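You operate a simulated robot arm through the tools that you are given. There is no shell and no other tool. Be economical: measure what you need, move in short steps, check, and stop when the job is done.

You run a simulated two-armed robot. Do the job below in one go: nothing can be reset, and whatever is moved stays where it is left.

Task
Tint the white ink with about 70 ml from the purple ink bottle and stir it smooth.
Fine: put the bottle back and cap it; the paddle goes back in the grey pot. Set down upright: what you pick out.
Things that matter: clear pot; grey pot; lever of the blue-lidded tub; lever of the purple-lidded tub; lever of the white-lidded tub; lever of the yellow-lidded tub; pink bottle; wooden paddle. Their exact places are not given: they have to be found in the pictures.

Only the result counts: the job must be done as asked and must still hold three seconds after the hand-in. Knocking over, shifting, dropping, spilling or breaking anything else fails it. Lids that push on must go on centred and level and be pressed home; caps that screw on are set level and turned clockwise until they are tight.

Robot
Two 7-joint arms with two-finger parallel grippers on one trunk, on a base that drives. Base frame: it is fixed to the floor where the robot stands at the start and does not move with it; the origin is under the middle of the robot, x ahead of it, y to its left, z up. Units: mm, rad, N and s.
The left shoulder is at the start at [70, 163, 1170], the right one opposite. With the tool pointing down near the work surface each hand reaches from about 320 to 860 mm from the robot's upright axis, wherever it stands, measured 20 degrees to its own side. Places, roughly: clear pot (8x8x8 cm) [-600, 3100, 1200]; lever of the blue-lidded tub [600, 1700, 1200]; lever of the purple-lidded tub [600, 1100, 1200]; lever of the white-lidded tub [600, 1300, 1200]; lever of the yellow-lidded tub [600, 1500, 1200]. Payload 3.43 kg a hand.
The tool frame of a hand sits at the grasp point between the pads (the TCP): z along the fingers, y along the line on which they close. The tips reach 34 mm beyond it. Largest opening 128 mm; finger width 24, thickness 12; the body of the gripper, 48 by 130 mm, starts 96 mm behind the TCP.
Orientation is told as [roll, pitch, yaw] about the base's x, y, z axes, in that order, counted from this pose: with the fingers straight down and closing along the base's y, the tool's x points along the base's -x, its y along +y and its z along -z.

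Tools
- The arms move only by the tool drive_tool. It takes "left_plan", "right_plan" or both (then of equal length, played together; a hand with none holds still); each is a list of rows, each a list of 3 entries, a list of its own where there are three numbers: the turn, a rotation vector about the tool's x, y, z in units of 8 degrees (1.0 is 8 degrees), then the shift along the tool's x, y, z in units of 20 mm (1.0 is 20 mm), then the finger opening in mm, from 0 to 128. In form: [[[wx, wy, wz], [tx, ty, tz], gripper], ...]. A call has 1 to 10 rows; each row shifts and turns the commanded pose from where the row before left it, along the tool's axes as they then stand. A call with a number of a shift or a turn outside -1 to 1 is refused whole. Each row takes 0.2 s and may step no farther than 50 mm and 0.15 rad from the row before; otherwise, or with a gripper value out of range, the whole call is refused. A pose out of reach is approached as far as the arm can. The call stops where the force on the tool passes 40 N (or 10 N more than at its start, if that is more) or the arm is blocked; 0.2 s more then pass. Each finger travels about 153 mm/s and halts on what it meets, pressing with about 27 N; the grip force reading is that of the motor and also rises with nothing between the fingers. The clock runs only during rows and for 0.2 s after the last one: add rows that do not move to give the fingers time. It gives the time, the measured TCP pose, the force on the tool (base axes), the opening and the grip force at its end, in the units of the frame above (readings bear some noise), with the torque about the TCP (base axes, N m) and any sound that the robot's microphone picked up, and new pictures: "views" is both (left out), scene, wrist or none (wrist: the cameras of the hands that moved).
- Cameras (640 x 400 px; columns grow to the right, rows downward): "scene" is now at [128.9, 44.3, 1401.9]; the picture's right is [0.49, -0.87, 0.00], its down [-0.47, -0.27, -0.84] and it looks along [0.73, 0.42, -0.54] (base axes); focal length 236 px, centre (320, 200). "left" rides on the left gripper at [76, 11, -160] in its tool frame; the picture's right is [-0.15, 0.99, 0.00], its down [-0.88, -0.13, -0.46] and it looks along [-0.45, -0.07, 0.89] (tool axes); focal length 234 px, centre (320, 200). "right" rides on the right gripper at [76, -11, -160] in its tool frame; the picture's right is [0.15, 0.99, 0.00], its down [-0.88, 0.13, -0.46] and it looks along [-0.45, 0.07, 0.89] (tool axes); focal length 234 px, centre (320, 200).
- lift_body(by): slides the trunk up (or, below 0, down) by that many mm; the arms and the scene camera ride with it, the base frame stays. It gives what a move gives, with no picture.
- base_move(legs): drives the robot by 1 to 6 legs, each [ahead, left, turn to the left] in mm, mm and rad, along the robot's own axes; the way and the turn of a leg run together, so that a leg with both is an arc; at most 1500 mm and 3.142 rad a leg. The arms and the cameras ride along, it lands a little off, and it stops where it bumps. It gives what a move gives, and a new picture of the scene camera.
- aim_head(pan, tilt): turns the head with the scene camera to pan (to the left, within 1.501 rad either way) and tilt (down, from -0.506 to 1.204), counted from straight ahead of the robot. It gives what a move gives, and a new picture of the scene camera.
- locate(camera, pixels): for up to 12 pixels [column, row] of the newest picture of that camera ("zoom" is the newest enlarged one), the place [x, y, z] in the base frame of the surface seen there, good to about 2 mm. The clock stands still meanwhile.
- inspect(camera, box): a new picture of the part [left, top, right, bottom] of that camera's present view, enlarged. The clock stands still meanwhile.
- sign_off(): hands the job in; it is judged then, once.

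Keep the steps short. Do not move on a guess: measure, check each grasp and each placing, and mend mistakes. In all there are 80 turns and 260 pictures (those below and enlarged ones count). Leave the grippers open and the arms clear of the work at the hand-in unless told otherwise, and finish with a single line.

The tools are called as name(argument=value, ...) on one line, values as JSON. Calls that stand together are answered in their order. drive_tool: Moves the arms, as the interface text tells. Its arguments: {"type":"object","properties":{"left_plan":{"type":"array","items":{"type":"array"}},"right_plan":{"type":"array","items":{"type":"array"}},"views":{"type":"string","enum":["both","scene","wrist","none"]}},"required":[]} The other tools are called the same way: lift_body (by) slides the trunk up or down; base_move (legs) drives the base; aim_head (pan, tilt) turns the head that bears the scene camera; locate (camera, pixels) gives the place of the surface under pixels of a picture; inspect (camera, box) takes an enlarged picture of a part of a camera's view; sign_off () hands the job in.

At the start:

```text
t: 0.0
left_ee_pos: [444.9, 572.2, 1226.4]
left_tool_rot: [0.0, 0.001, 0.001]
left_ft_force: [0.4, -0.2, 0.6]
left_moment: [-0.02, -0.01, 0.02]
left_finger_gap: 127.8
left_finger_force: 0.1
right_ee_pos: [566.9, 104.3, 1288.3]
right_tool_rot: [-0.002, 0.0, 0.0]
right_ft_force: [-0.3, -1.0, 0.3]
right_moment: [0.03, -0.02, 0.01]
right_finger_gap: 128.0
right_finger_force: 0.1
trunk travel left (down, up): [-650.0, 290.0]
robot x, y, heading: [0.5, -1.9, -0.0]
head pan, tilt: [0.517, 0.569]
```

scene: 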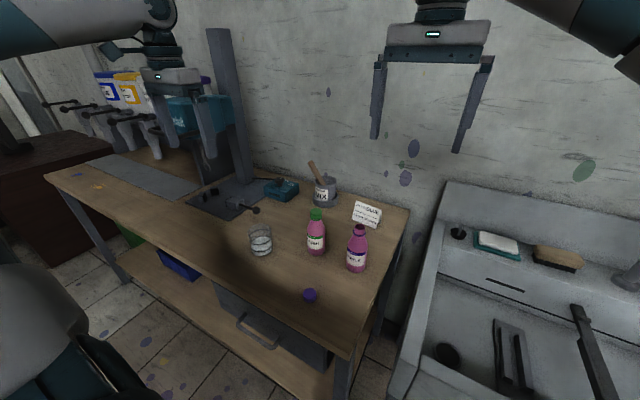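
right: 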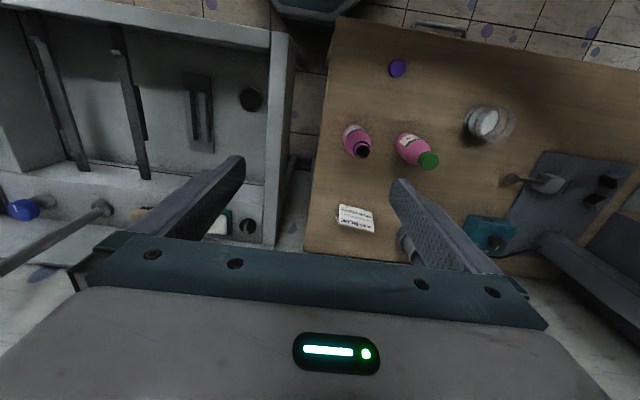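
left: 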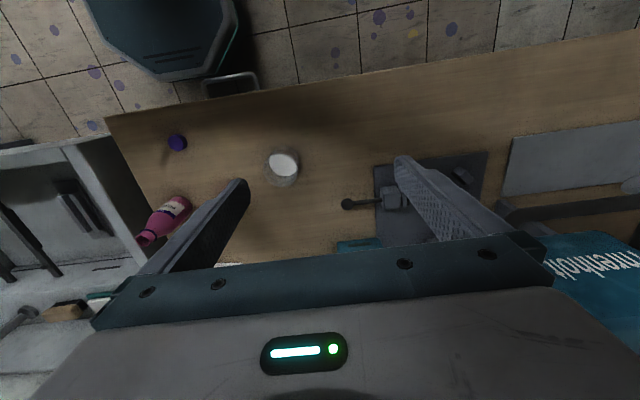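

I see two pink bottles, a clear pot with white ink, a grey pot with a paddle, a loose purple cap and a card. I'll enlarge these to read the labels.

inspect(camera="scene", box=[240, 150, 420, 310])

inspect(camera="scene", box=[340, 190, 400, 280])

inspect(camera="right", box=[320, 190, 390, 240])

inspect(camera="scene", box=[40, 60, 240, 200])

```text
2.50 times, centred on (330, 230) of scene
```

zoom: 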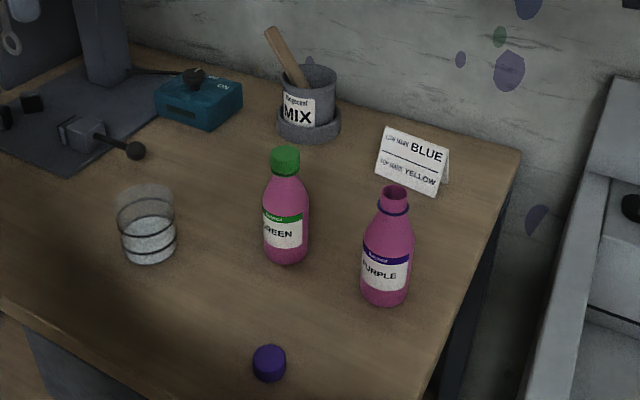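

```text
4.44 times, centred on (370, 235) of scene
```

zoom: 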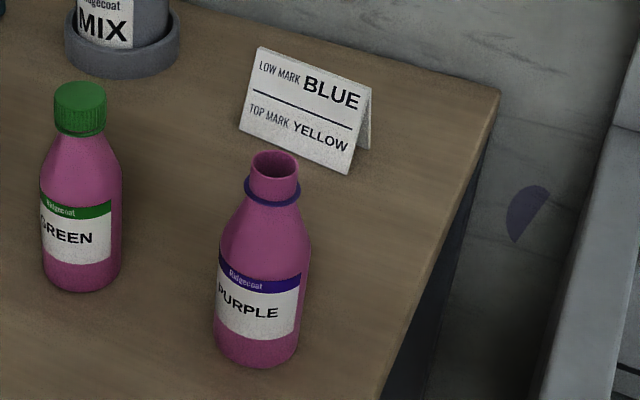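

```text
8.00 times, centred on (355, 215) of right
```

zoom: 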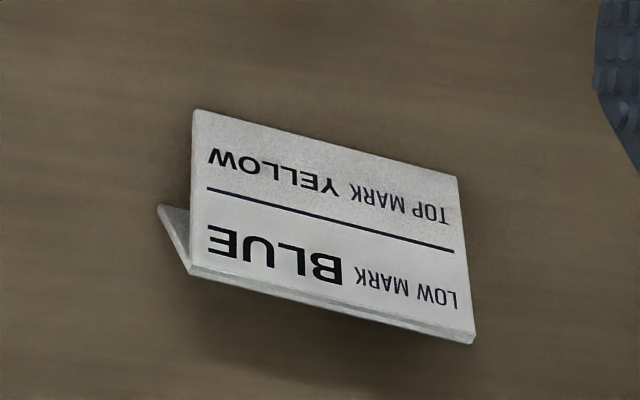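

```text
2.86 times, centred on (140, 130) of scene
```

zoom: 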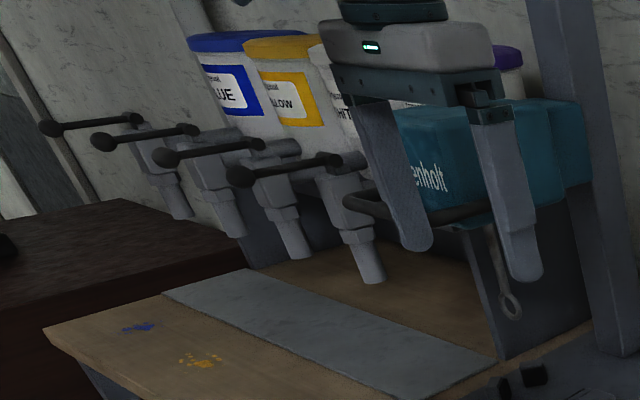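

Now measuring the objects on the bench, and a closer look at the clear glass contents.

inspect(camera="right", box=[440, 85, 540, 155])

locate(camera="right", pixels=[[397, 66], [361, 149], [429, 161], [486, 122], [512, 120], [470, 118], [355, 215], [404, 240], [360, 100], [620, 100], [330, 80], [345, 40]])

locate(camera="scene", pixels=[[310, 293], [355, 229], [353, 266], [356, 248], [261, 243], [261, 228], [316, 210], [316, 245], [323, 190], [316, 168], [325, 203], [334, 186]])

inspect(camera="scene", box=[236, 212, 286, 262])

```text
5.71 times, centred on (490, 120) of right
```

zoom: 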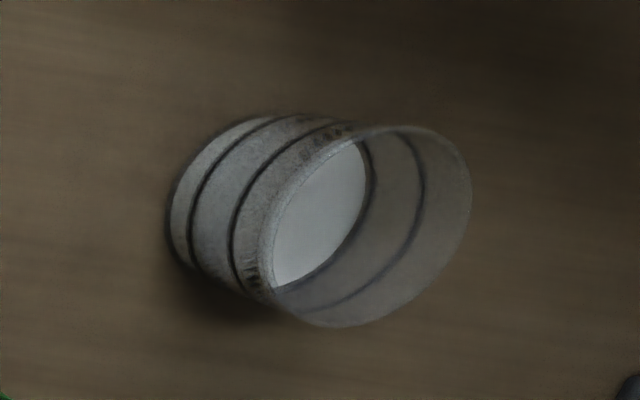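

```text
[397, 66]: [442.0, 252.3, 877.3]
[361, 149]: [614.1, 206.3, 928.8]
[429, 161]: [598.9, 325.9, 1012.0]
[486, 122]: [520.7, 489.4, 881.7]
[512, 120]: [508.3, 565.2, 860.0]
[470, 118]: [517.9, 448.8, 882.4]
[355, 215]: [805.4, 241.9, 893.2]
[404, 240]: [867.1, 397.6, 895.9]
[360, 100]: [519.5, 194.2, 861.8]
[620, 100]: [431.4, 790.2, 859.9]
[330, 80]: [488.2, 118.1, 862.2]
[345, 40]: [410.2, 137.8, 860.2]
```

```text
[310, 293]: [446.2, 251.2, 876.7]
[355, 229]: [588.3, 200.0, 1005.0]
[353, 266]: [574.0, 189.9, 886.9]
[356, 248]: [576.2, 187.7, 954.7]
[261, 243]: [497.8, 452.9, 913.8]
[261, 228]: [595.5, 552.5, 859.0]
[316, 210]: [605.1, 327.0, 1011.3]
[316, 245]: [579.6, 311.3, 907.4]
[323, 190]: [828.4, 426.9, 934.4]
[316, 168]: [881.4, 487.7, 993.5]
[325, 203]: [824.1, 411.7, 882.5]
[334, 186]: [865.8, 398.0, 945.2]
```

```text
8.00 times, centred on (261, 237) of scene
```

zoom: 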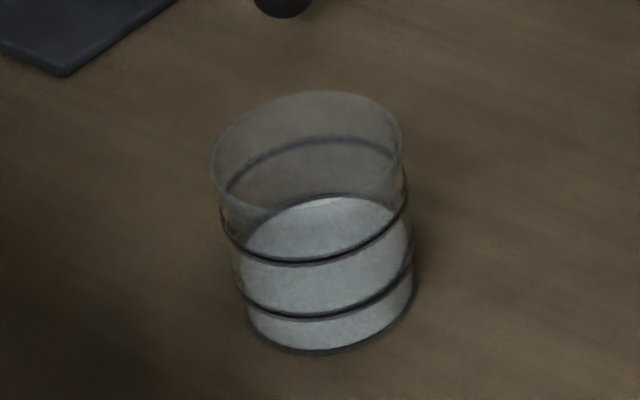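

White ink is in the clear pot. I need the bench edge, the mixer stand and the paddle geometry before choosing where to stand.

locate(camera="scene", pixels=[[180, 262], [330, 360], [190, 120], [212, 110], [240, 150], [258, 209], [220, 200], [357, 224], [357, 232], [316, 217], [363, 208], [312, 162]])

locate(camera="left", pixels=[[165, 60], [230, 85], [250, 95], [280, 165], [270, 165], [300, 165], [300, 180], [590, 250], [347, 204], [175, 142], [165, 205], [142, 240]])

inspect(camera="scene", box=[285, 150, 355, 220])

```text
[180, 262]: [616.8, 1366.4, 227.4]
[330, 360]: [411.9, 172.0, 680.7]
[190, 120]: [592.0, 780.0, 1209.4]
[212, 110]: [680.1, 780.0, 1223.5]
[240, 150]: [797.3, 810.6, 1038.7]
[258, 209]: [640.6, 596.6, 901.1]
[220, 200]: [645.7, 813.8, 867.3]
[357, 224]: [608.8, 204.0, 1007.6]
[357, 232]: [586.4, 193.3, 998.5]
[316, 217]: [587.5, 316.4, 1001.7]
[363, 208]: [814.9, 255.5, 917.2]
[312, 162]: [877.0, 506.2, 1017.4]
```

```text
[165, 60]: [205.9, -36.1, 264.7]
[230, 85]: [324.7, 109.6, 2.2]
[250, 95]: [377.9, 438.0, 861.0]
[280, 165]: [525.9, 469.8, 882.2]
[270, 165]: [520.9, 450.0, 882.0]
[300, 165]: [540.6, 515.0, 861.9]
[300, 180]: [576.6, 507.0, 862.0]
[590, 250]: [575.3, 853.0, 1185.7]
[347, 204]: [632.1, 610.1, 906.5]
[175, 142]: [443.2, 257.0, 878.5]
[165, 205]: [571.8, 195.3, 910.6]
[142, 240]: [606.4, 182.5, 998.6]
```

```text
5.71 times, centred on (320, 185) of scene
```

zoom: 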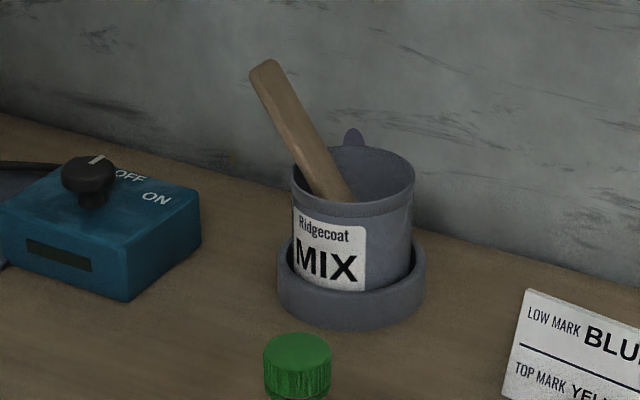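

Bench top is at z≈860, its front edge at x≈375, and the mixer starts at x≥575, clear of the left hand. I'll slide the base 200 mm left so both hands can reach the work.

base_move(legs=[[0, 200, 0]])

aim_head(pan=0.2, tilt=0.75)

```text
t: 1.6
left_ee_pos: [445.0, 768.8, 1227.5]
left_tool_rot: [0.002, 0.001, -0.001]
left_ft_force: [0.2, -0.1, 0.6]
left_moment: [0.0, 0.02, 0.0]
left_finger_gap: 128.1
left_finger_force: 0.1
right_ee_pos: [567.8, 300.9, 1288.2]
right_tool_rot: [0.002, -0.003, 0.0]
right_ft_force: [-0.7, 0.9, -0.2]
right_moment: [0.04, -0.01, 0.04]
right_finger_gap: 127.7
right_finger_force: 0.1
trunk travel left (down, up): [-650.0, 290.0]
robot x, y, heading: [-1.0, 198.3, -0.004]
head pan, tilt: [0.517, 0.569]
```

scene: 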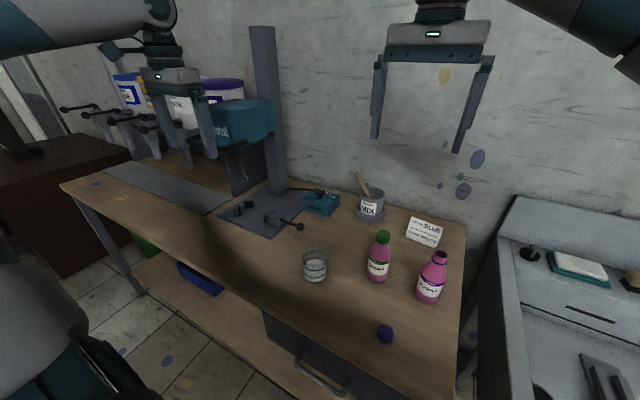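

```text
t: 2.4
left_ee_pos: [443.1, 769.4, 1226.0]
left_tool_rot: [0.0, -0.001, 0.003]
left_ft_force: [-0.6, -0.2, -0.5]
left_moment: [-0.02, 0.04, -0.01]
left_finger_gap: 127.9
left_finger_force: 0.0
right_ee_pos: [567.0, 302.0, 1288.5]
right_tool_rot: [0.0, 0.001, 0.001]
right_ft_force: [-0.4, -0.1, -0.6]
right_moment: [-0.01, 0.0, 0.0]
right_finger_gap: 128.0
right_finger_force: 0.1
trunk travel left (down, up): [-650.0, 290.0]
robot x, y, heading: [-0.4, 197.6, -0.001]
head pan, tilt: [0.201, 0.75]
```

scene: 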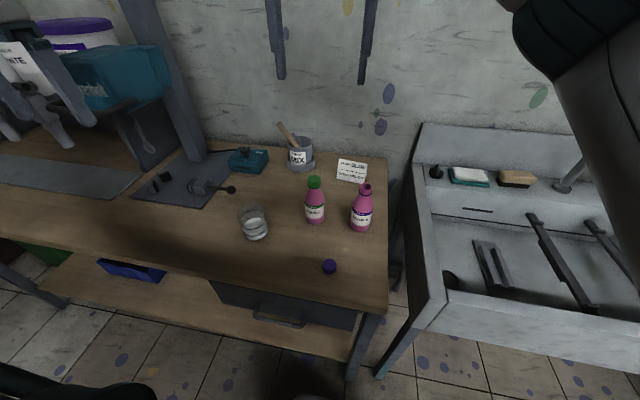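

Good view. Enlarging bottle and pot to get precise dimensions.

inspect(camera="scene", box=[290, 170, 390, 245])

inspect(camera="scene", box=[225, 190, 285, 250])

```text
5.33 times, centred on (340, 208) of scene
```

zoom: 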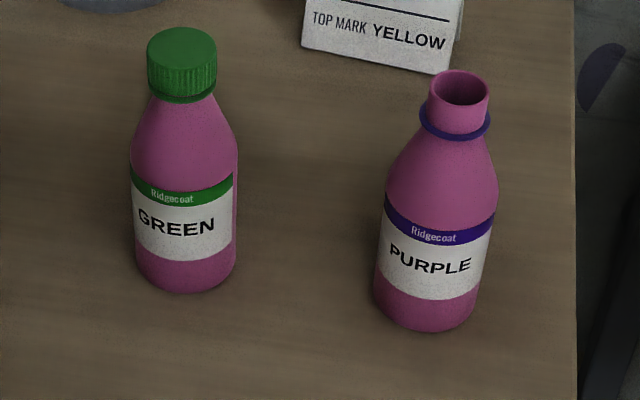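

```text
6.67 times, centred on (255, 220) of scene
```

zoom: 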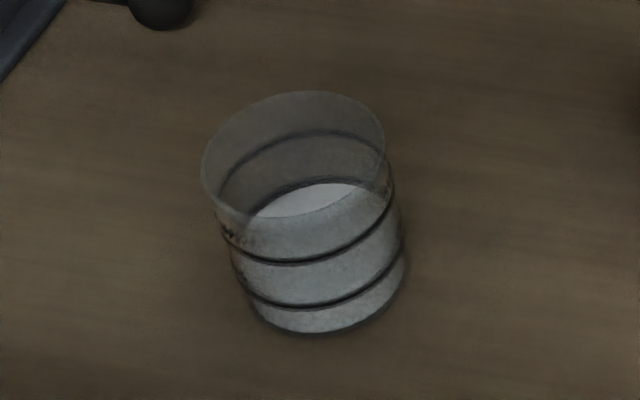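

Locating marks, rim and liquid on the pot zoom, plus bottle points in the scene picture.

locate(camera="zoom", pixels=[[300, 200], [320, 195], [340, 190], [206, 170], [383, 160], [300, 93], [265, 215], [290, 262], [300, 306], [310, 331], [330, 320], [300, 240]])

locate(camera="scene", pixels=[[364, 184], [368, 187], [365, 190], [363, 194], [352, 205], [371, 205], [361, 208], [350, 220], [369, 222], [360, 225], [358, 230], [329, 262]])

```text
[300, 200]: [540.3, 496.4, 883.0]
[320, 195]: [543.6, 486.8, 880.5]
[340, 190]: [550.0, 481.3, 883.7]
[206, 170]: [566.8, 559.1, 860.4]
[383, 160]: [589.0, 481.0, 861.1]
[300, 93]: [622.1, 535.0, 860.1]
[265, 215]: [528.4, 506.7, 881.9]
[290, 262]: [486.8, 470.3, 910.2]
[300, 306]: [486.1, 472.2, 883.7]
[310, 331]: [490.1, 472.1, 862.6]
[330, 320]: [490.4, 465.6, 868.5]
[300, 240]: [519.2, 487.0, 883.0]
```

```text
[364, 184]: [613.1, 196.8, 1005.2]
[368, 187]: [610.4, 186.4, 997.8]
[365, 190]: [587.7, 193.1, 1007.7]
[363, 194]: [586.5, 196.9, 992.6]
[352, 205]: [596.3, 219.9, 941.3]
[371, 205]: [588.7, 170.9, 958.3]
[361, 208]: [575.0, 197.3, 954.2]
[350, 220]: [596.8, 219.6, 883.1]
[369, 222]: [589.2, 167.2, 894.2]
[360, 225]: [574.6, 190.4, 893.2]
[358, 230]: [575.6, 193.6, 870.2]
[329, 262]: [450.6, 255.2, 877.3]
```

Liquid sits at z≈882, near the low ring (884); top ring at ~910. I'll move the right hand above the pot for a steep look to get centre and inner diameter.

drive_tool(right_plan=[[[0, 0, 0], [0.4, 0.95, 0.7], 128], [[0, 0, 0], [0.4, 0.95, 0.7], 128], [[0, 0, 0], [0.4, 0.95, 0.7], 128], [[0, 0, 0], [0.4, 0.95, 0.7], 128], [[0, 0, 0], [0.4, 0.95, 0.7], 128], [[0, 0, 0], [0.4, 0.95, 0.7], 128], [[0, 0, 0], [0.4, 0.95, 0.7], 128], [[0, 0, 0], [0.4, 0.95, 0.7], 128], [[0, 0, 0], [0.4, 0.95, 0.7], 128], [[0, 0, 0], [0, 0, 0], 128]], views="wrist")

```text
t: 4.6
left_ee_pos: [444.9, 769.5, 1226.8]
left_tool_rot: [-0.001, 0.0, -0.001]
left_ft_force: [-0.1, -0.8, -0.4]
left_moment: [-0.01, -0.01, 0.0]
left_finger_gap: 127.8
left_finger_force: 0.0
right_ee_pos: [495.2, 473.1, 1161.9]
right_tool_rot: [-0.001, 0.0, -0.001]
right_ft_force: [0.1, 0.1, -0.5]
right_moment: [0.01, -0.02, 0.02]
right_finger_gap: 127.9
right_finger_force: 0.1
trunk travel left (down, up): [-650.0, 290.0]
robot x, y, heading: [-1.4, 195.6, 0.001]
head pan, tilt: [0.201, 0.75]
```

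right: 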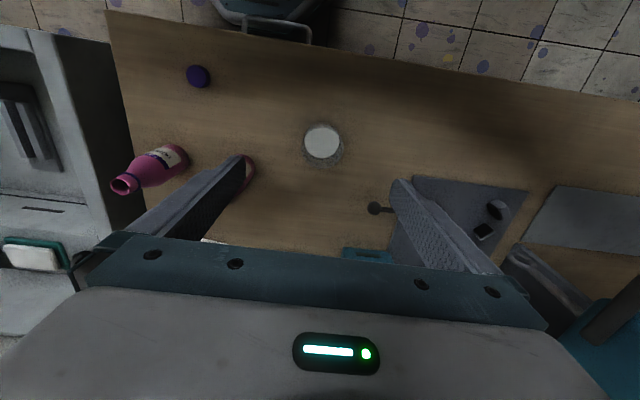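

The pot is seen from above at (323,143). Enlarging.

inspect(camera="right", box=[295, 118, 351, 168])

locate(camera="right", pixels=[[310, 138], [316, 138], [322, 138], [328, 138], [334, 138], [310, 146], [316, 146], [322, 146], [328, 146], [334, 146], [322, 130], [322, 154]])

```text
8.00 times, centred on (323, 143) of right
```

zoom: 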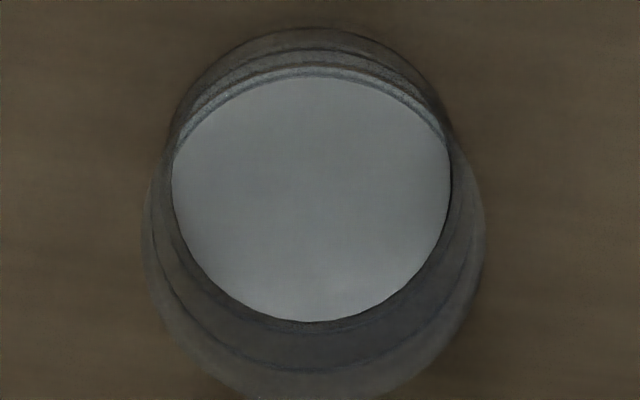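

```text
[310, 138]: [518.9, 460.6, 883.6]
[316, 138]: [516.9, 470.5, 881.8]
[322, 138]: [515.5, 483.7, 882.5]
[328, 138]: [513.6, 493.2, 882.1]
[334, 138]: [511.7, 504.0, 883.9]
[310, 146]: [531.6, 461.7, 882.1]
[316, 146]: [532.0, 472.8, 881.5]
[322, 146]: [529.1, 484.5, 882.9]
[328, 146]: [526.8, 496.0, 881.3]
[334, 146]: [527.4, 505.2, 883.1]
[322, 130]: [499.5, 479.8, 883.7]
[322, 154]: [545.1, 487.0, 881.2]
```

locate(camera="zoom", pixels=[[176, 180], [445, 180], [312, 317], [312, 85], [205, 265], [420, 265], [240, 200], [380, 200], [310, 180], [310, 240], [260, 150], [360, 150]])

```text
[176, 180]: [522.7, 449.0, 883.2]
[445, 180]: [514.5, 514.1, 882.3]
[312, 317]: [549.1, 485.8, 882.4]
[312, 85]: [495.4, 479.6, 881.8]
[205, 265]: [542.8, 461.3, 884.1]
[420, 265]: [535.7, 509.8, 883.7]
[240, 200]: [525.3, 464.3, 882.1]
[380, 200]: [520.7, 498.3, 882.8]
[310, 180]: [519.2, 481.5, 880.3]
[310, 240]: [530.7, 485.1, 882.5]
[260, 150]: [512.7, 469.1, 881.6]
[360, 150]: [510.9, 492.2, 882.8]
```

Pot centre ≈(517,482), inner radius ≈34 mm (≈3630 mm²), so 70 ml means a rise of ≈19 mm, to z≈902. Bottle axis ≈(600,194), radius ≈27. Now I tip the right hand forward to 20° below level while moving it right, high above things.

drive_tool(right_plan=[[[0, -0.875, 0], [0, -1, 0], 110], [[0, -0.875, 0], [0, -1, 0], 110], [[0, -0.875, 0], [0, -1, 0], 110], [[0, -0.875, 0], [0, -1, 0], 110], [[0, -0.875, 0], [0, -1, 0], 110], [[0, -0.875, 0], [0, -1, 0], 110], [[0, -0.875, 0], [0, -1, 0], 110], [[0, -0.875, 0], [0, -1, 0], 110], [[0, -0.875, 0], [0, -1, 0], 110], [[0, -0.875, 0], [0, -1, 0], 110]], views="both")

```text
t: 6.8
left_ee_pos: [444.4, 769.8, 1226.3]
left_tool_rot: [0.001, 0.0, -0.002]
left_ft_force: [-0.7, 0.2, -0.8]
left_moment: [-0.02, 0.02, -0.02]
left_finger_gap: 127.9
left_finger_force: 0.1
right_ee_pos: [494.5, 271.2, 1162.7]
right_tool_rot: [0.004, -1.224, -0.006]
right_ft_force: [0.1, -0.5, 0.8]
right_moment: [-0.02, 0.03, -0.02]
right_finger_gap: 109.9
right_finger_force: 0.0
trunk travel left (down, up): [-650.0, 290.0]
robot x, y, heading: [-1.5, 197.6, 0.001]
head pan, tilt: [0.201, 0.75]
```

scene: 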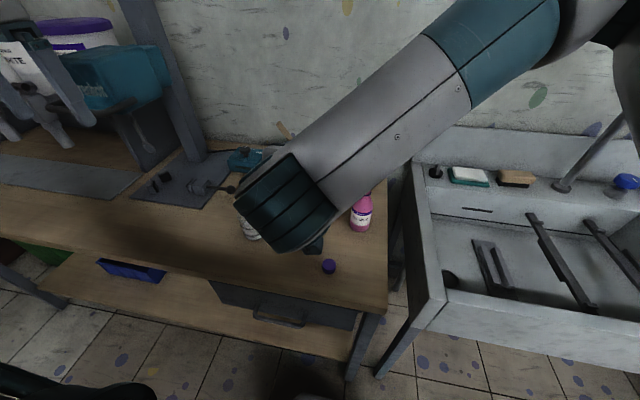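
right: 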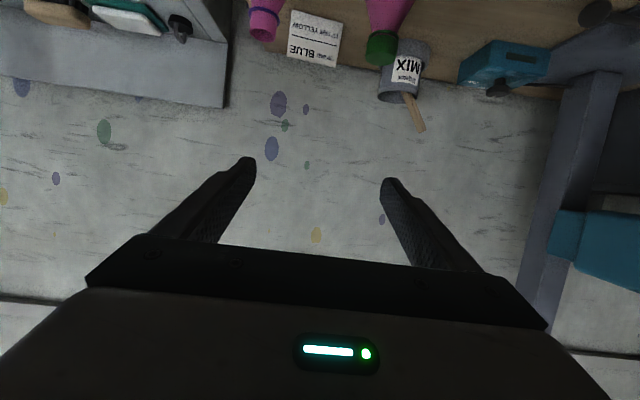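

Orientation is right (pitch −1.22). Lowering to the pre-grasp point behind the bottle at about (480,194,968).

drive_tool(right_plan=[[[0, 0, 0], [0.94, -0.385, 0.265], 110], [[0, 0, 0], [0.94, -0.385, 0.265], 110], [[0, 0, 0], [0.94, -0.385, 0.265], 110], [[0, 0, 0], [0.94, -0.385, 0.265], 110], [[0, 0, 0], [0.94, -0.385, 0.265], 110], [[0, 0, 0], [0.94, -0.385, 0.265], 110], [[0, 0, 0], [0.94, -0.385, 0.265], 110], [[0, 0, 0], [0.94, -0.385, 0.265], 110], [[0, 0, 0], [0.94, -0.385, 0.265], 110], [[0, 0, 0], [0.94, -0.385, 0.265], 110]], views="both")

```text
t: 9.0
left_ee_pos: [443.6, 770.7, 1225.6]
left_tool_rot: [0.001, 0.0, 0.0]
left_ft_force: [0.4, -0.2, 0.3]
left_moment: [0.02, -0.02, 0.0]
left_finger_gap: 128.1
left_finger_force: 0.1
right_ee_pos: [480.5, 196.9, 969.1]
right_tool_rot: [0.0, -1.222, 0.001]
right_ft_force: [1.0, 0.5, 0.4]
right_moment: [-0.03, 0.01, 0.0]
right_finger_gap: 110.1
right_finger_force: 0.1
trunk travel left (down, up): [-650.0, 290.0]
robot x, y, heading: [0.8, 201.2, 0.002]
head pan, tilt: [0.201, 0.75]
```

scene: 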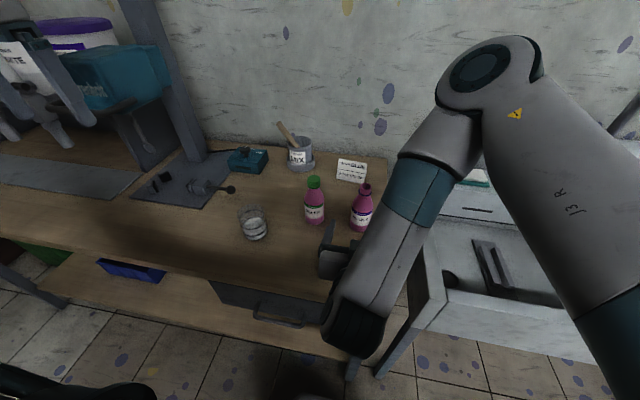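
right: 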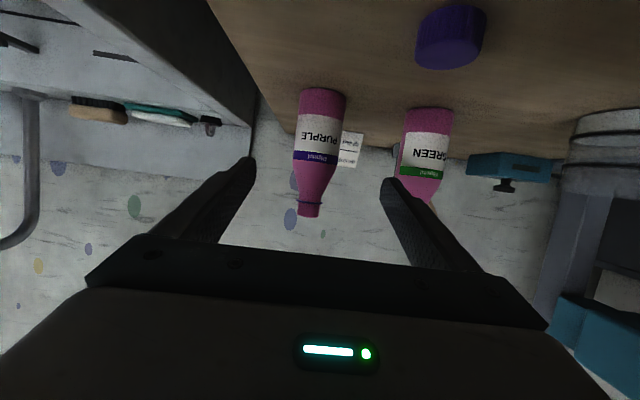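

The bottle is centred between the fingers. Advancing 127 mm along the tool, then closing on it.

drive_tool(right_plan=[[[0, 0, 0], [0, -0.02, 0.91], 100], [[0, 0, 0], [0, -0.02, 0.91], 100], [[0, 0, 0], [0, -0.02, 0.91], 100], [[0, 0, 0], [0, -0.02, 0.91], 100], [[0, 0, 0], [0, -0.02, 0.91], 100], [[0, 0, 0], [0, -0.02, 0.91], 100], [[0, 0, 0], [0, -0.02, 0.91], 100], [[0, 0, 0], [0, 0, 0], 100]], views="both")

```text
t: 10.8
left_ee_pos: [444.3, 769.9, 1226.7]
left_tool_rot: [0.0, 0.001, 0.0]
left_ft_force: [-0.3, 0.2, -0.1]
left_moment: [0.0, 0.0, -0.02]
left_finger_gap: 128.0
left_finger_force: 0.1
right_ee_pos: [598.7, 193.9, 924.1]
right_tool_rot: [0.0, -1.225, -0.001]
right_ft_force: [0.0, 0.5, 0.1]
right_moment: [-0.02, 0.0, -0.02]
right_finger_gap: 99.9
right_finger_force: 0.0
trunk travel left (down, up): [-650.0, 290.0]
robot x, y, heading: [1.8, 197.8, -0.002]
head pan, tilt: [0.201, 0.75]
```

scene: 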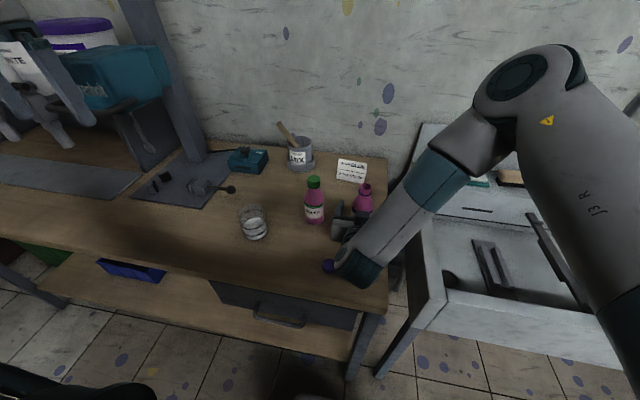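
right: 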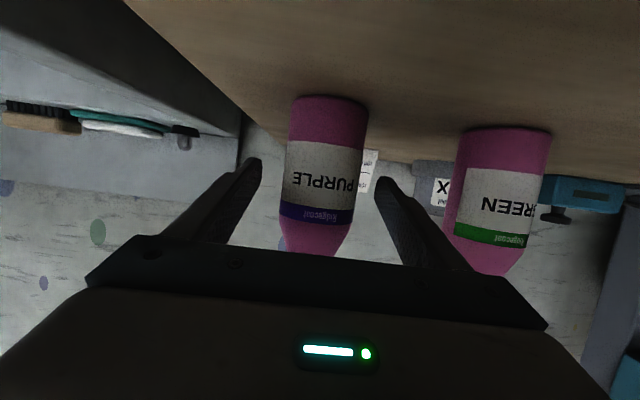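

Fingers straddle the bottle; closing.

drive_tool(right_plan=[[[0, 0, 0], [0, 0, 0], 70], [[0, 0, 0], [0, 0, 0], 58], [[0, 0, 0], [0, 0, 0], 48], [[0, 0, 0], [0, 0, 0], 40], [[0, 0, 0], [0, 0, 0], 40]], views="wrist")

```text
t: 12.0
left_ee_pos: [445.0, 770.5, 1227.3]
left_tool_rot: [0.002, -0.001, 0.0]
left_ft_force: [0.1, 0.6, -0.2]
left_moment: [0.02, 0.02, 0.01]
left_finger_gap: 128.1
left_finger_force: 0.1
right_ee_pos: [600.4, 193.3, 924.0]
right_tool_rot: [-0.001, -1.223, -0.001]
right_ft_force: [-0.4, -0.3, -0.2]
right_moment: [0.02, 0.04, 0.02]
right_finger_gap: 54.2
right_finger_force: 26.7
trunk travel left (down, up): [-650.0, 290.0]
robot x, y, heading: [0.0, 198.4, 0.002]
head pan, tilt: [0.201, 0.75]
```

right: 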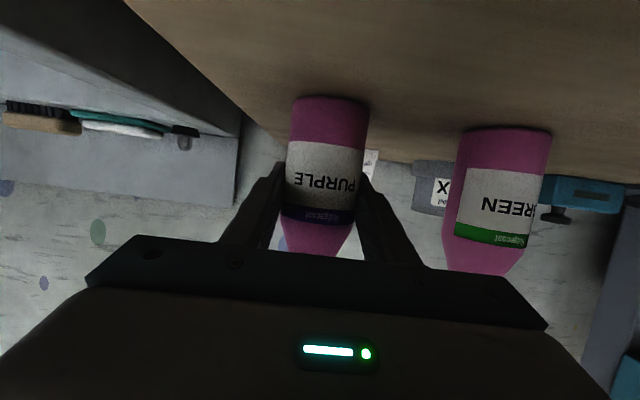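

Grip is firm (54.2 mm, 26.7 N). I note the parking pose: TCP (600,193.5,924). Lifting straight up ~100 mm.

drive_tool(right_plan=[[[0, 0, 0], [-0.47, 0, -0.17], 40], [[0, 0, 0], [-0.94, 0, -0.342], 40], [[0, 0, 0], [-0.94, 0, -0.342], 40], [[0, 0, 0], [-0.94, 0, -0.342], 40], [[0, 0, 0], [-0.94, 0, -0.342], 40], [[0, 0, 0], [-0.94, 0, -0.342], 40], [[0, 0, 0], [0, 0, 0], 40]], views="both")

inspect(camera="left", box=[0, 0, 640, 400])

```text
t: 13.6
left_ee_pos: [445.6, 769.8, 1226.9]
left_tool_rot: [0.001, 0.0, -0.001]
left_ft_force: [0.6, -0.3, 0.5]
left_moment: [0.01, -0.01, 0.0]
left_finger_gap: 127.7
left_finger_force: 0.0
right_ee_pos: [600.6, 194.7, 1035.0]
right_tool_rot: [0.001, -1.222, 0.001]
right_ft_force: [-0.6, -0.3, -3.2]
right_moment: [0.02, 0.0, -0.03]
right_finger_gap: 54.7
right_finger_force: 26.8
trunk travel left (down, up): [-650.0, 290.0]
robot x, y, heading: [0.9, 197.0, 0.001]
head pan, tilt: [0.201, 0.75]
```

scene: 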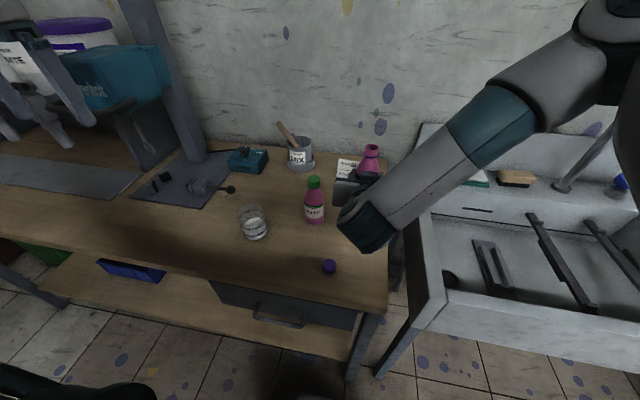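
right: 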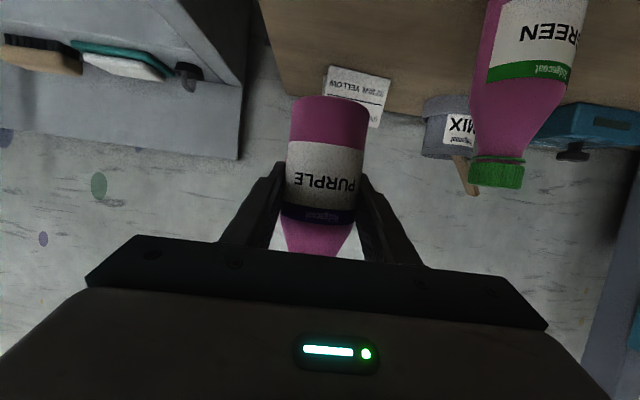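

```text
1.00 times, centred on (320, 200) of left (not enlarged: the box is as wide or as high as the picture)
```

zoom: 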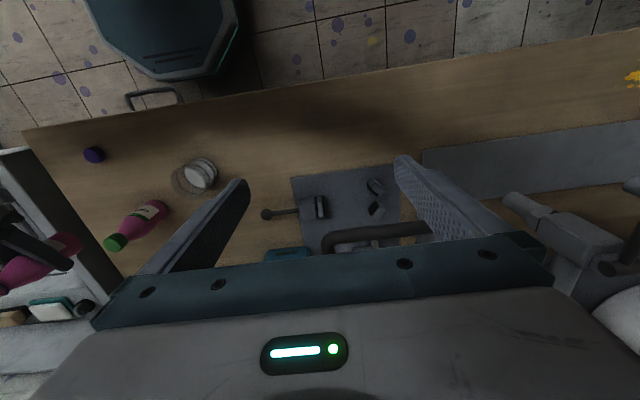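

Bottle held, ~3.2 N weight. The left camera sees the pot at (200,175), which lets me watch the level. Now pulling back first (to clear the green bottle), then moving left.

drive_tool(right_plan=[[[0, 0, 0], [0.05, 0, -0.87], 40], [[0, 0, 0], [0.05, 0, -0.87], 40], [[0, 0, 0], [0.05, 0, -0.87], 40], [[0, 0, 0], [0.05, 0, -0.87], 40], [[0, 0, 0], [0.05, 0, -0.87], 40], [[0, 0, 0], [0, 1, 0], 40], [[0, 0, 0], [0, 1, 0], 40], [[0, 0, 0], [0, 1, 0], 40], [[0, 0, 0], [0, 1, 0], 40], [[0, 0, 0], [0, 1, 0], 40]], views="none")

drive_tool(right_plan=[[[0, 0, 0], [0, 1, 0], 40], [[0, 0, 0], [0, 1, 0], 40], [[0, 0, 0], [0, 1, 0], 40], [[0, 0, 0], [0, 1, 0], 40], [[0, 0, 0], [0, 0.9, 0], 40]], views="both")

inspect(camera="left", box=[80, 80, 320, 240])

```text
t: 15.8
left_ee_pos: [445.5, 770.8, 1226.3]
left_tool_rot: [0.0, -0.001, 0.0]
left_ft_force: [-0.4, 0.0, 0.1]
left_moment: [0.0, 0.03, 0.03]
left_finger_gap: 127.8
left_finger_force: 0.1
right_ee_pos: [516.8, 294.5, 1058.0]
right_tool_rot: [-0.003, -1.223, 0.001]
right_ft_force: [0.4, 0.4, -3.2]
right_moment: [0.0, 0.01, 0.02]
right_finger_gap: 54.2
right_finger_force: 26.7
trunk travel left (down, up): [-650.0, 290.0]
robot x, y, heading: [-0.5, 195.8, 0.0]
head pan, tilt: [0.201, 0.75]
```

```text
t: 17.0
left_ee_pos: [444.0, 770.7, 1225.6]
left_tool_rot: [0.0, 0.0, -0.001]
left_ft_force: [-0.3, 0.8, 0.8]
left_moment: [-0.01, 0.02, -0.01]
left_finger_gap: 127.9
left_finger_force: 0.1
right_ee_pos: [516.3, 392.8, 1059.6]
right_tool_rot: [-0.002, -1.219, 0.002]
right_ft_force: [-0.2, 0.5, -2.5]
right_moment: [0.01, -0.01, 0.0]
right_finger_gap: 54.4
right_finger_force: 27.3
trunk travel left (down, up): [-650.0, 290.0]
robot x, y, heading: [0.9, 196.5, -0.001]
head pan, tilt: [0.201, 0.75]
```

scene: 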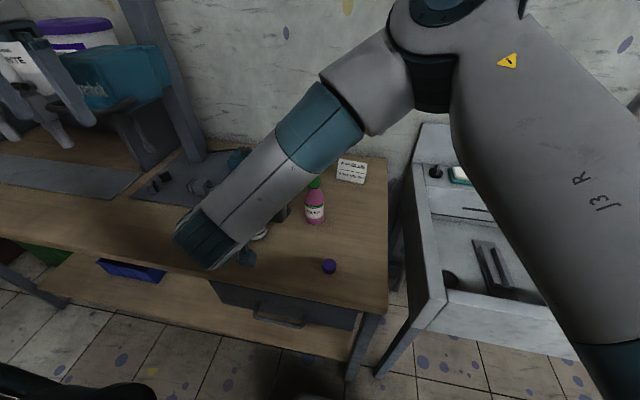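
right: 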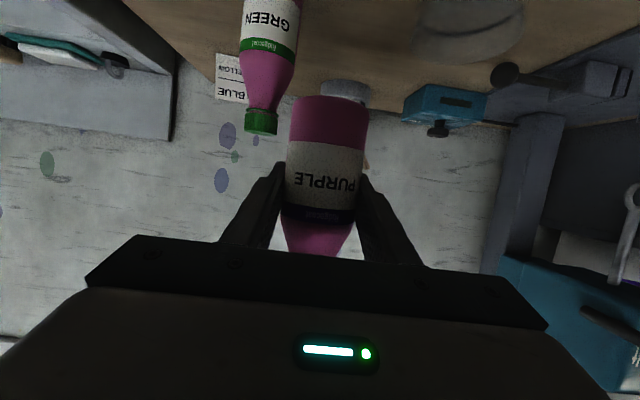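

```text
2.50 times, centred on (200, 160) of left
```

zoom: 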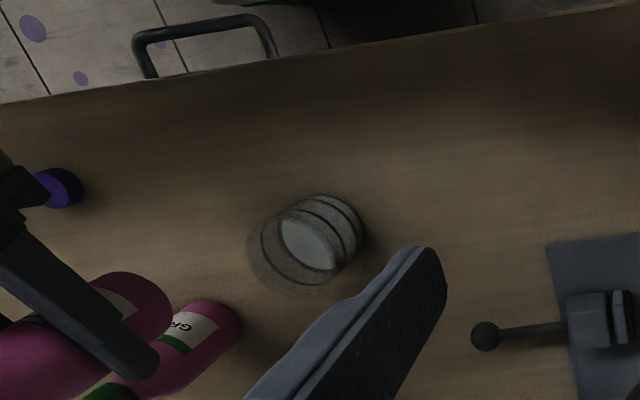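

Left view shows pot clearly. Now tilting the bottle left in small rows about the base x axis while keeping the lip over the pot: to about 40° and lowering.

drive_tool(right_plan=[[[0.342, 0, -0.94], [0, 0.53, 0], 40], [[0.342, 0, -0.94], [-0.07, 0.53, -0.025], 40], [[0.342, 0, -0.94], [-0.14, 0.51, -0.05], 40], [[0.171, 0, -0.47], [0.88, 0.285, 0.32], 40], [[0.171, 0, -0.47], [0.88, 0.285, 0.32], 40], [[0.171, 0, -0.47], [0.88, 0.285, 0.32], 40], [[0.171, 0, -0.47], [0.88, 0.285, 0.32], 40]], views="both")

inspect(camera="left", box=[80, 80, 320, 240])

```text
t: 18.6
left_ee_pos: [445.8, 770.4, 1225.8]
left_tool_rot: [0.002, 0.0, -0.001]
left_ft_force: [-0.4, -0.7, 1.0]
left_moment: [-0.01, 0.02, 0.0]
left_finger_gap: 128.1
left_finger_force: 0.2
right_ee_pos: [552.0, 372.4, 992.1]
right_tool_rot: [-1.178, -0.801, 1.057]
right_ft_force: [0.1, 0.2, -1.6]
right_moment: [0.03, 0.0, -0.02]
right_finger_gap: 54.1
right_finger_force: 26.9
right hand out of reach, approached as far as the arm can: row 3, 4, 5, 6, 7
trunk travel left (down, up): [-650.0, 290.0]
robot x, y, heading: [0.0, 197.9, -0.001]
head pan, tilt: [0.201, 0.75]
```

scene: 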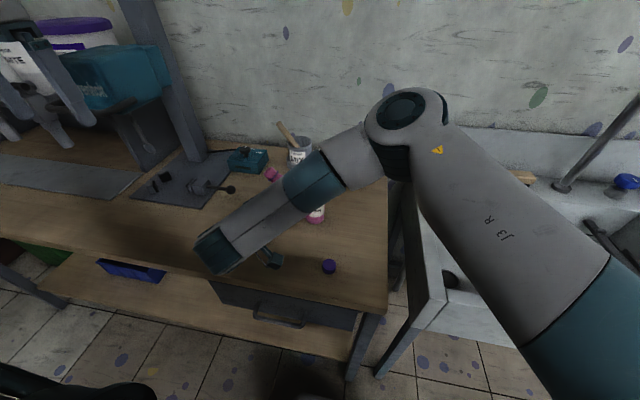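
right: 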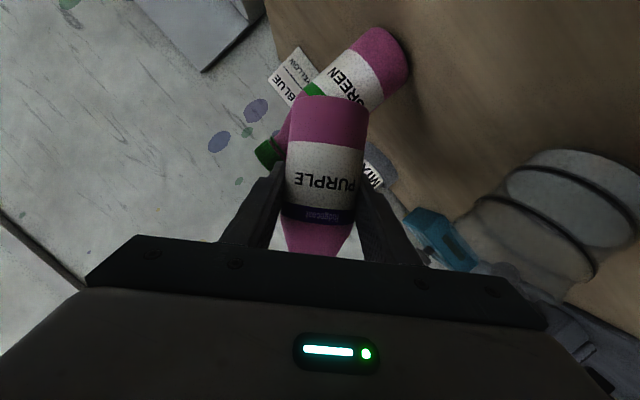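

```text
2.50 times, centred on (200, 160) of left
```

zoom: 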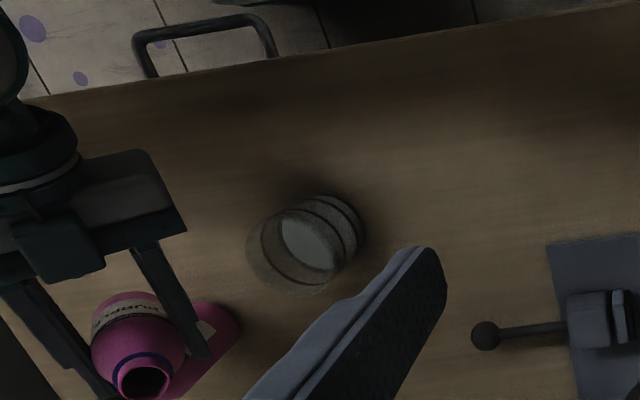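

The arm hit a joint/reach limit from row 3, so the pose is off (552,372,992), and nothing was touched. I'll undo the move along the same way and then turn the base so that the pot lies in front of the right arm.

drive_tool(right_plan=[[[-0.171, 0, 0.47], [-0.88, -0.285, -0.32], 40], [[-0.171, 0, 0.47], [-0.88, -0.285, -0.32], 40], [[-0.171, 0, 0.47], [-0.88, -0.285, -0.32], 40], [[-0.171, 0, 0.47], [-0.88, -0.285, -0.32], 40], [[-0.342, 0, 0.94], [0.14, -0.51, 0.05], 40], [[-0.342, 0, 0.94], [0.07, -0.53, 0.025], 40], [[-0.342, 0, 0.94], [0, -0.53, 0], 40], [[0, 0, 0], [0, 0, 0], 40]], views="both")

```text
t: 20.4
left_ee_pos: [443.9, 770.7, 1226.3]
left_tool_rot: [0.0, 0.0, 0.002]
left_ft_force: [-0.6, 0.6, -0.5]
left_moment: [-0.02, -0.03, 0.02]
left_finger_gap: 127.9
left_finger_force: 0.1
right_ee_pos: [553.0, 363.5, 1070.1]
right_tool_rot: [0.003, -1.221, -0.004]
right_ft_force: [0.1, -0.2, -2.1]
right_moment: [0.01, -0.01, -0.02]
right_finger_gap: 54.1
right_finger_force: 26.8
trunk travel left (down, up): [-650.0, 290.0]
robot x, y, heading: [-0.4, 198.4, 0.0]
head pan, tilt: [0.201, 0.75]
```

scene: 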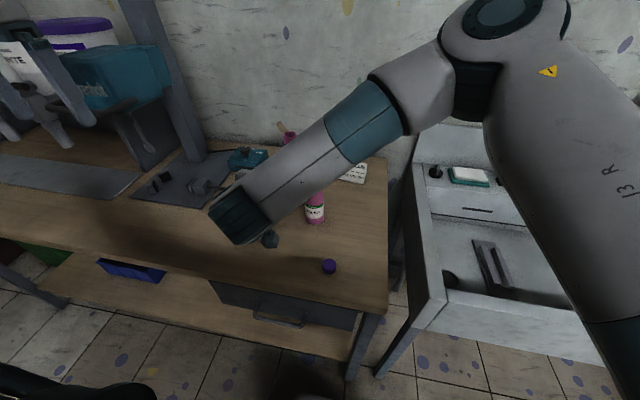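
right: 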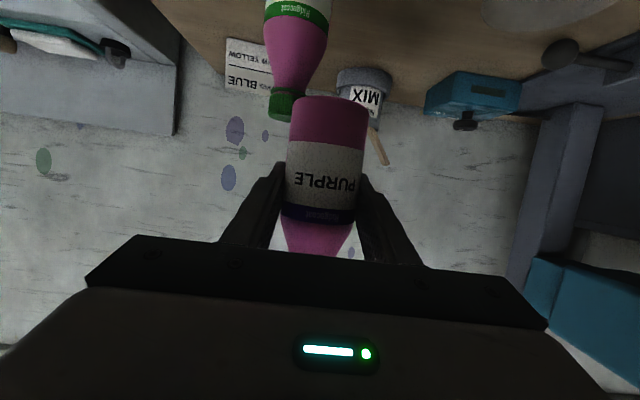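

Bottle is upright again at (553,363,1070), clear of everything. Turning the base 0.7 rad left; at radius ≈577 the bottle sweeps free space.

base_move(legs=[[0, 0, 0.7]])

```text
t: 22.7
left_ee_pos: [-27.7, 921.4, 1226.4]
left_tool_rot: [-0.001, -0.001, 0.699]
left_ft_force: [-0.6, -0.4, 0.0]
left_moment: [-0.01, 0.03, 0.0]
left_finger_gap: 128.1
left_finger_force: 0.0
right_ee_pos: [317.6, 679.9, 1071.7]
right_tool_rot: [-0.001, -1.222, 0.7]
right_ft_force: [-0.3, -0.6, -1.9]
right_moment: [-0.01, -0.02, 0.03]
right_finger_gap: 54.3
right_finger_force: 27.7
trunk travel left (down, up): [-650.0, 290.0]
robot x, y, heading: [2.0, 200.8, 0.697]
head pan, tilt: [0.201, 0.75]
```

scene: 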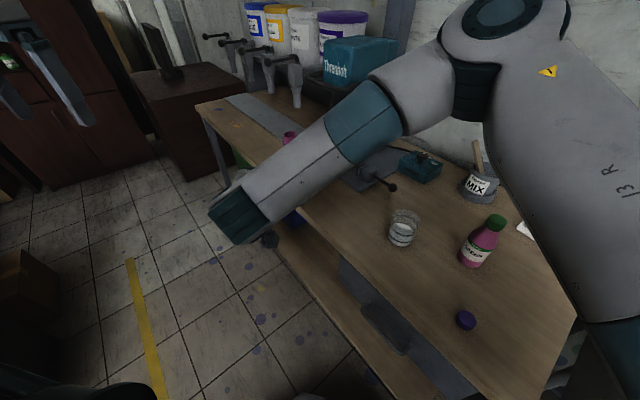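

Now moving the upright bottle right (robot frame) to beside the pot, in two strokes.

drive_tool(right_plan=[[[0, 0, 0], [-0.02, -0.98, 0.065], 40], [[0, 0, 0], [-0.02, -0.98, 0.065], 40], [[0, 0, 0], [-0.02, -0.98, 0.065], 40], [[0, 0, 0], [-0.02, -0.98, 0.065], 40], [[0, 0, 0], [-0.02, -0.98, 0.065], 40], [[0, 0, 0], [-0.02, -0.98, 0.065], 40], [[0, 0, 0], [-0.02, -0.98, 0.065], 40], [[0, 0, 0], [-0.02, -0.98, 0.065], 40], [[0, 0, 0], [-0.02, -0.98, 0.065], 40]], views="none")

drive_tool(right_plan=[[[0, 0, 0], [-0.02, -0.98, 0.065], 40], [[0, 0, 0], [-0.02, -0.98, 0.065], 40], [[0, 0, 0], [-0.02, -0.98, 0.065], 40], [[0, 0, 0], [-0.02, -0.98, 0.065], 40], [[0, 0, 0], [-0.02, -0.98, 0.065], 40], [[0, 0, 0], [-0.02, -0.98, 0.065], 40], [[0, 0, 0], [-0.02, -0.98, 0.065], 40], [[0, 0, 0], [-0.02, -0.98, 0.065], 40], [[0, 0, 0], [-0.02, -0.98, 0.065], 40], [[0, 0, 0], [0, 0, 0], 40]], views="scene")

```text
t: 24.7
left_ee_pos: [-27.9, 921.2, 1226.3]
left_tool_rot: [0.003, 0.001, 0.699]
left_ft_force: [0.5, -0.3, -0.1]
left_moment: [0.0, 0.04, -0.01]
left_finger_gap: 128.0
left_finger_force: 0.1
right_ee_pos: [440.5, 552.5, 1070.3]
right_tool_rot: [0.001, -1.221, 0.698]
right_ft_force: [0.7, -0.3, -2.0]
right_moment: [0.05, 0.01, 0.01]
right_finger_gap: 54.2
right_finger_force: 27.2
trunk travel left (down, up): [-650.0, 290.0]
robot x, y, heading: [-0.4, 201.9, 0.699]
head pan, tilt: [0.201, 0.75]
```

```text
t: 26.9
left_ee_pos: [-28.4, 923.2, 1225.6]
left_tool_rot: [0.001, 0.0, 0.699]
left_ft_force: [-0.4, 0.1, 0.1]
left_moment: [0.01, 0.01, 0.01]
left_finger_gap: 127.7
left_finger_force: 0.0
right_ee_pos: [575.3, 443.5, 1070.9]
right_tool_rot: [-0.001, -1.223, 0.701]
right_ft_force: [0.2, -0.7, -3.1]
right_moment: [0.0, -0.01, 0.0]
right_finger_gap: 54.2
right_finger_force: 26.6
right hand out of reach, approached as far as the arm can: row 6, 7, 8, 9
trunk travel left (down, up): [-650.0, 290.0]
robot x, y, heading: [-0.4, 195.7, 0.704]
head pan, tilt: [0.201, 0.75]
```

scene: 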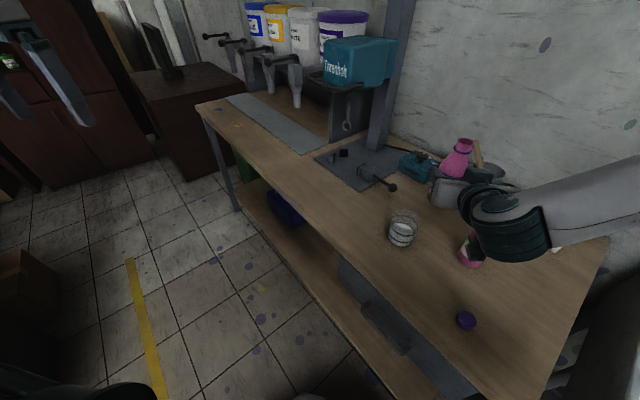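

The hand is too close in for this wrist pose (limit at ~600 mm ahead). I'll back the robot 130 mm so the wrist has room.

base_move(legs=[[-130, 0, 0]])

```text
t: 28.2
left_ee_pos: [-126.3, 839.0, 1226.4]
left_tool_rot: [0.0, 0.003, 0.699]
left_ft_force: [0.1, -0.3, 0.4]
left_moment: [0.04, 0.0, -0.02]
left_finger_gap: 128.2
left_finger_force: 0.0
right_ee_pos: [475.3, 358.4, 1069.2]
right_tool_rot: [0.0, -1.22, 0.697]
right_ft_force: [-0.1, 0.3, -1.2]
right_moment: [-0.01, -0.02, 0.0]
right_finger_gap: 54.1
right_finger_force: 26.3
trunk travel left (down, up): [-650.0, 290.0]
robot x, y, heading: [-100.3, 113.3, 0.697]
head pan, tilt: [0.201, 0.75]
```

scene: 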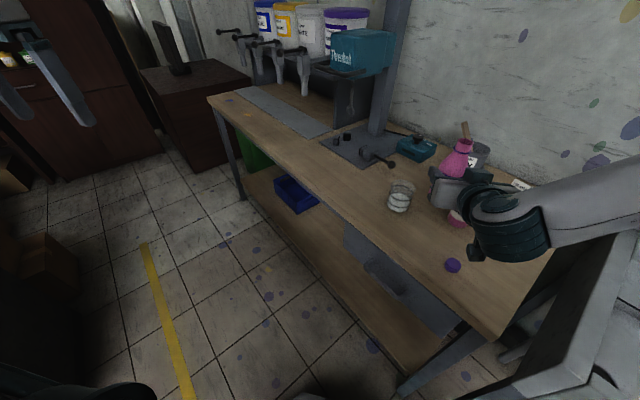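

Moving 111 mm forward beside the pot and checking the reach with the first 24° of tilt.

drive_tool(right_plan=[[[0, 0, 0], [-0.316, -0.05, 0.87], 40], [[0, 0, 0], [-0.316, -0.05, 0.87], 40], [[0, 0, 0], [-0.316, -0.05, 0.87], 40], [[0, 0, 0], [-0.316, -0.05, 0.87], 40], [[0, 0, 0], [-0.316, -0.05, 0.87], 40], [[0, 0, 0], [-0.316, -0.05, 0.87], 40], [[0.342, 0, -0.94], [0, 0.4, 0], 40], [[0.342, 0, -0.94], [-0.055, 0.4, -0.02], 40], [[0.342, 0, -0.94], [-0.1, 0.38, -0.04], 40]], views="both")

```text
t: 30.2
left_ee_pos: [-126.8, 838.0, 1226.4]
left_tool_rot: [0.001, 0.001, 0.698]
left_ft_force: [0.4, 0.1, -0.3]
left_moment: [-0.01, -0.01, -0.02]
left_finger_gap: 128.1
left_finger_force: 0.0
right_ee_pos: [547.4, 443.8, 1068.9]
right_tool_rot: [-0.917, -1.029, 1.541]
right_ft_force: [0.1, -0.8, -2.5]
right_moment: [-0.01, 0.04, 0.01]
right_finger_gap: 54.0
right_finger_force: 26.6
trunk travel left (down, up): [-650.0, 290.0]
robot x, y, heading: [-99.2, 114.6, 0.7]
head pan, tilt: [0.201, 0.75]
```

scene: 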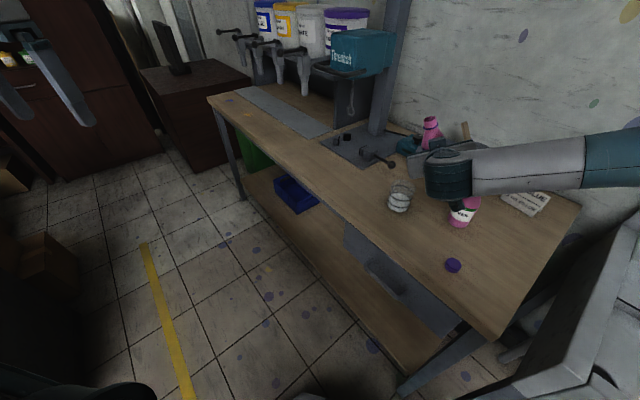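
right: 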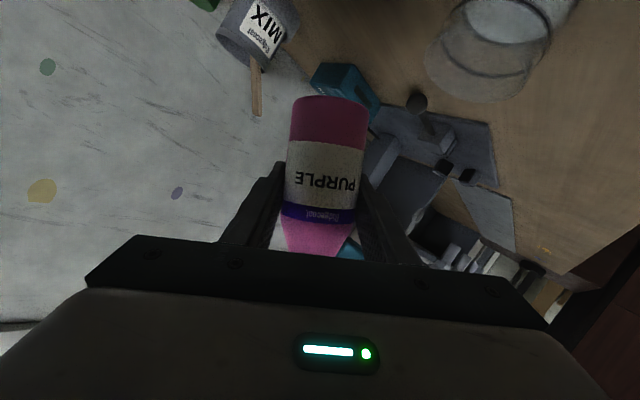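

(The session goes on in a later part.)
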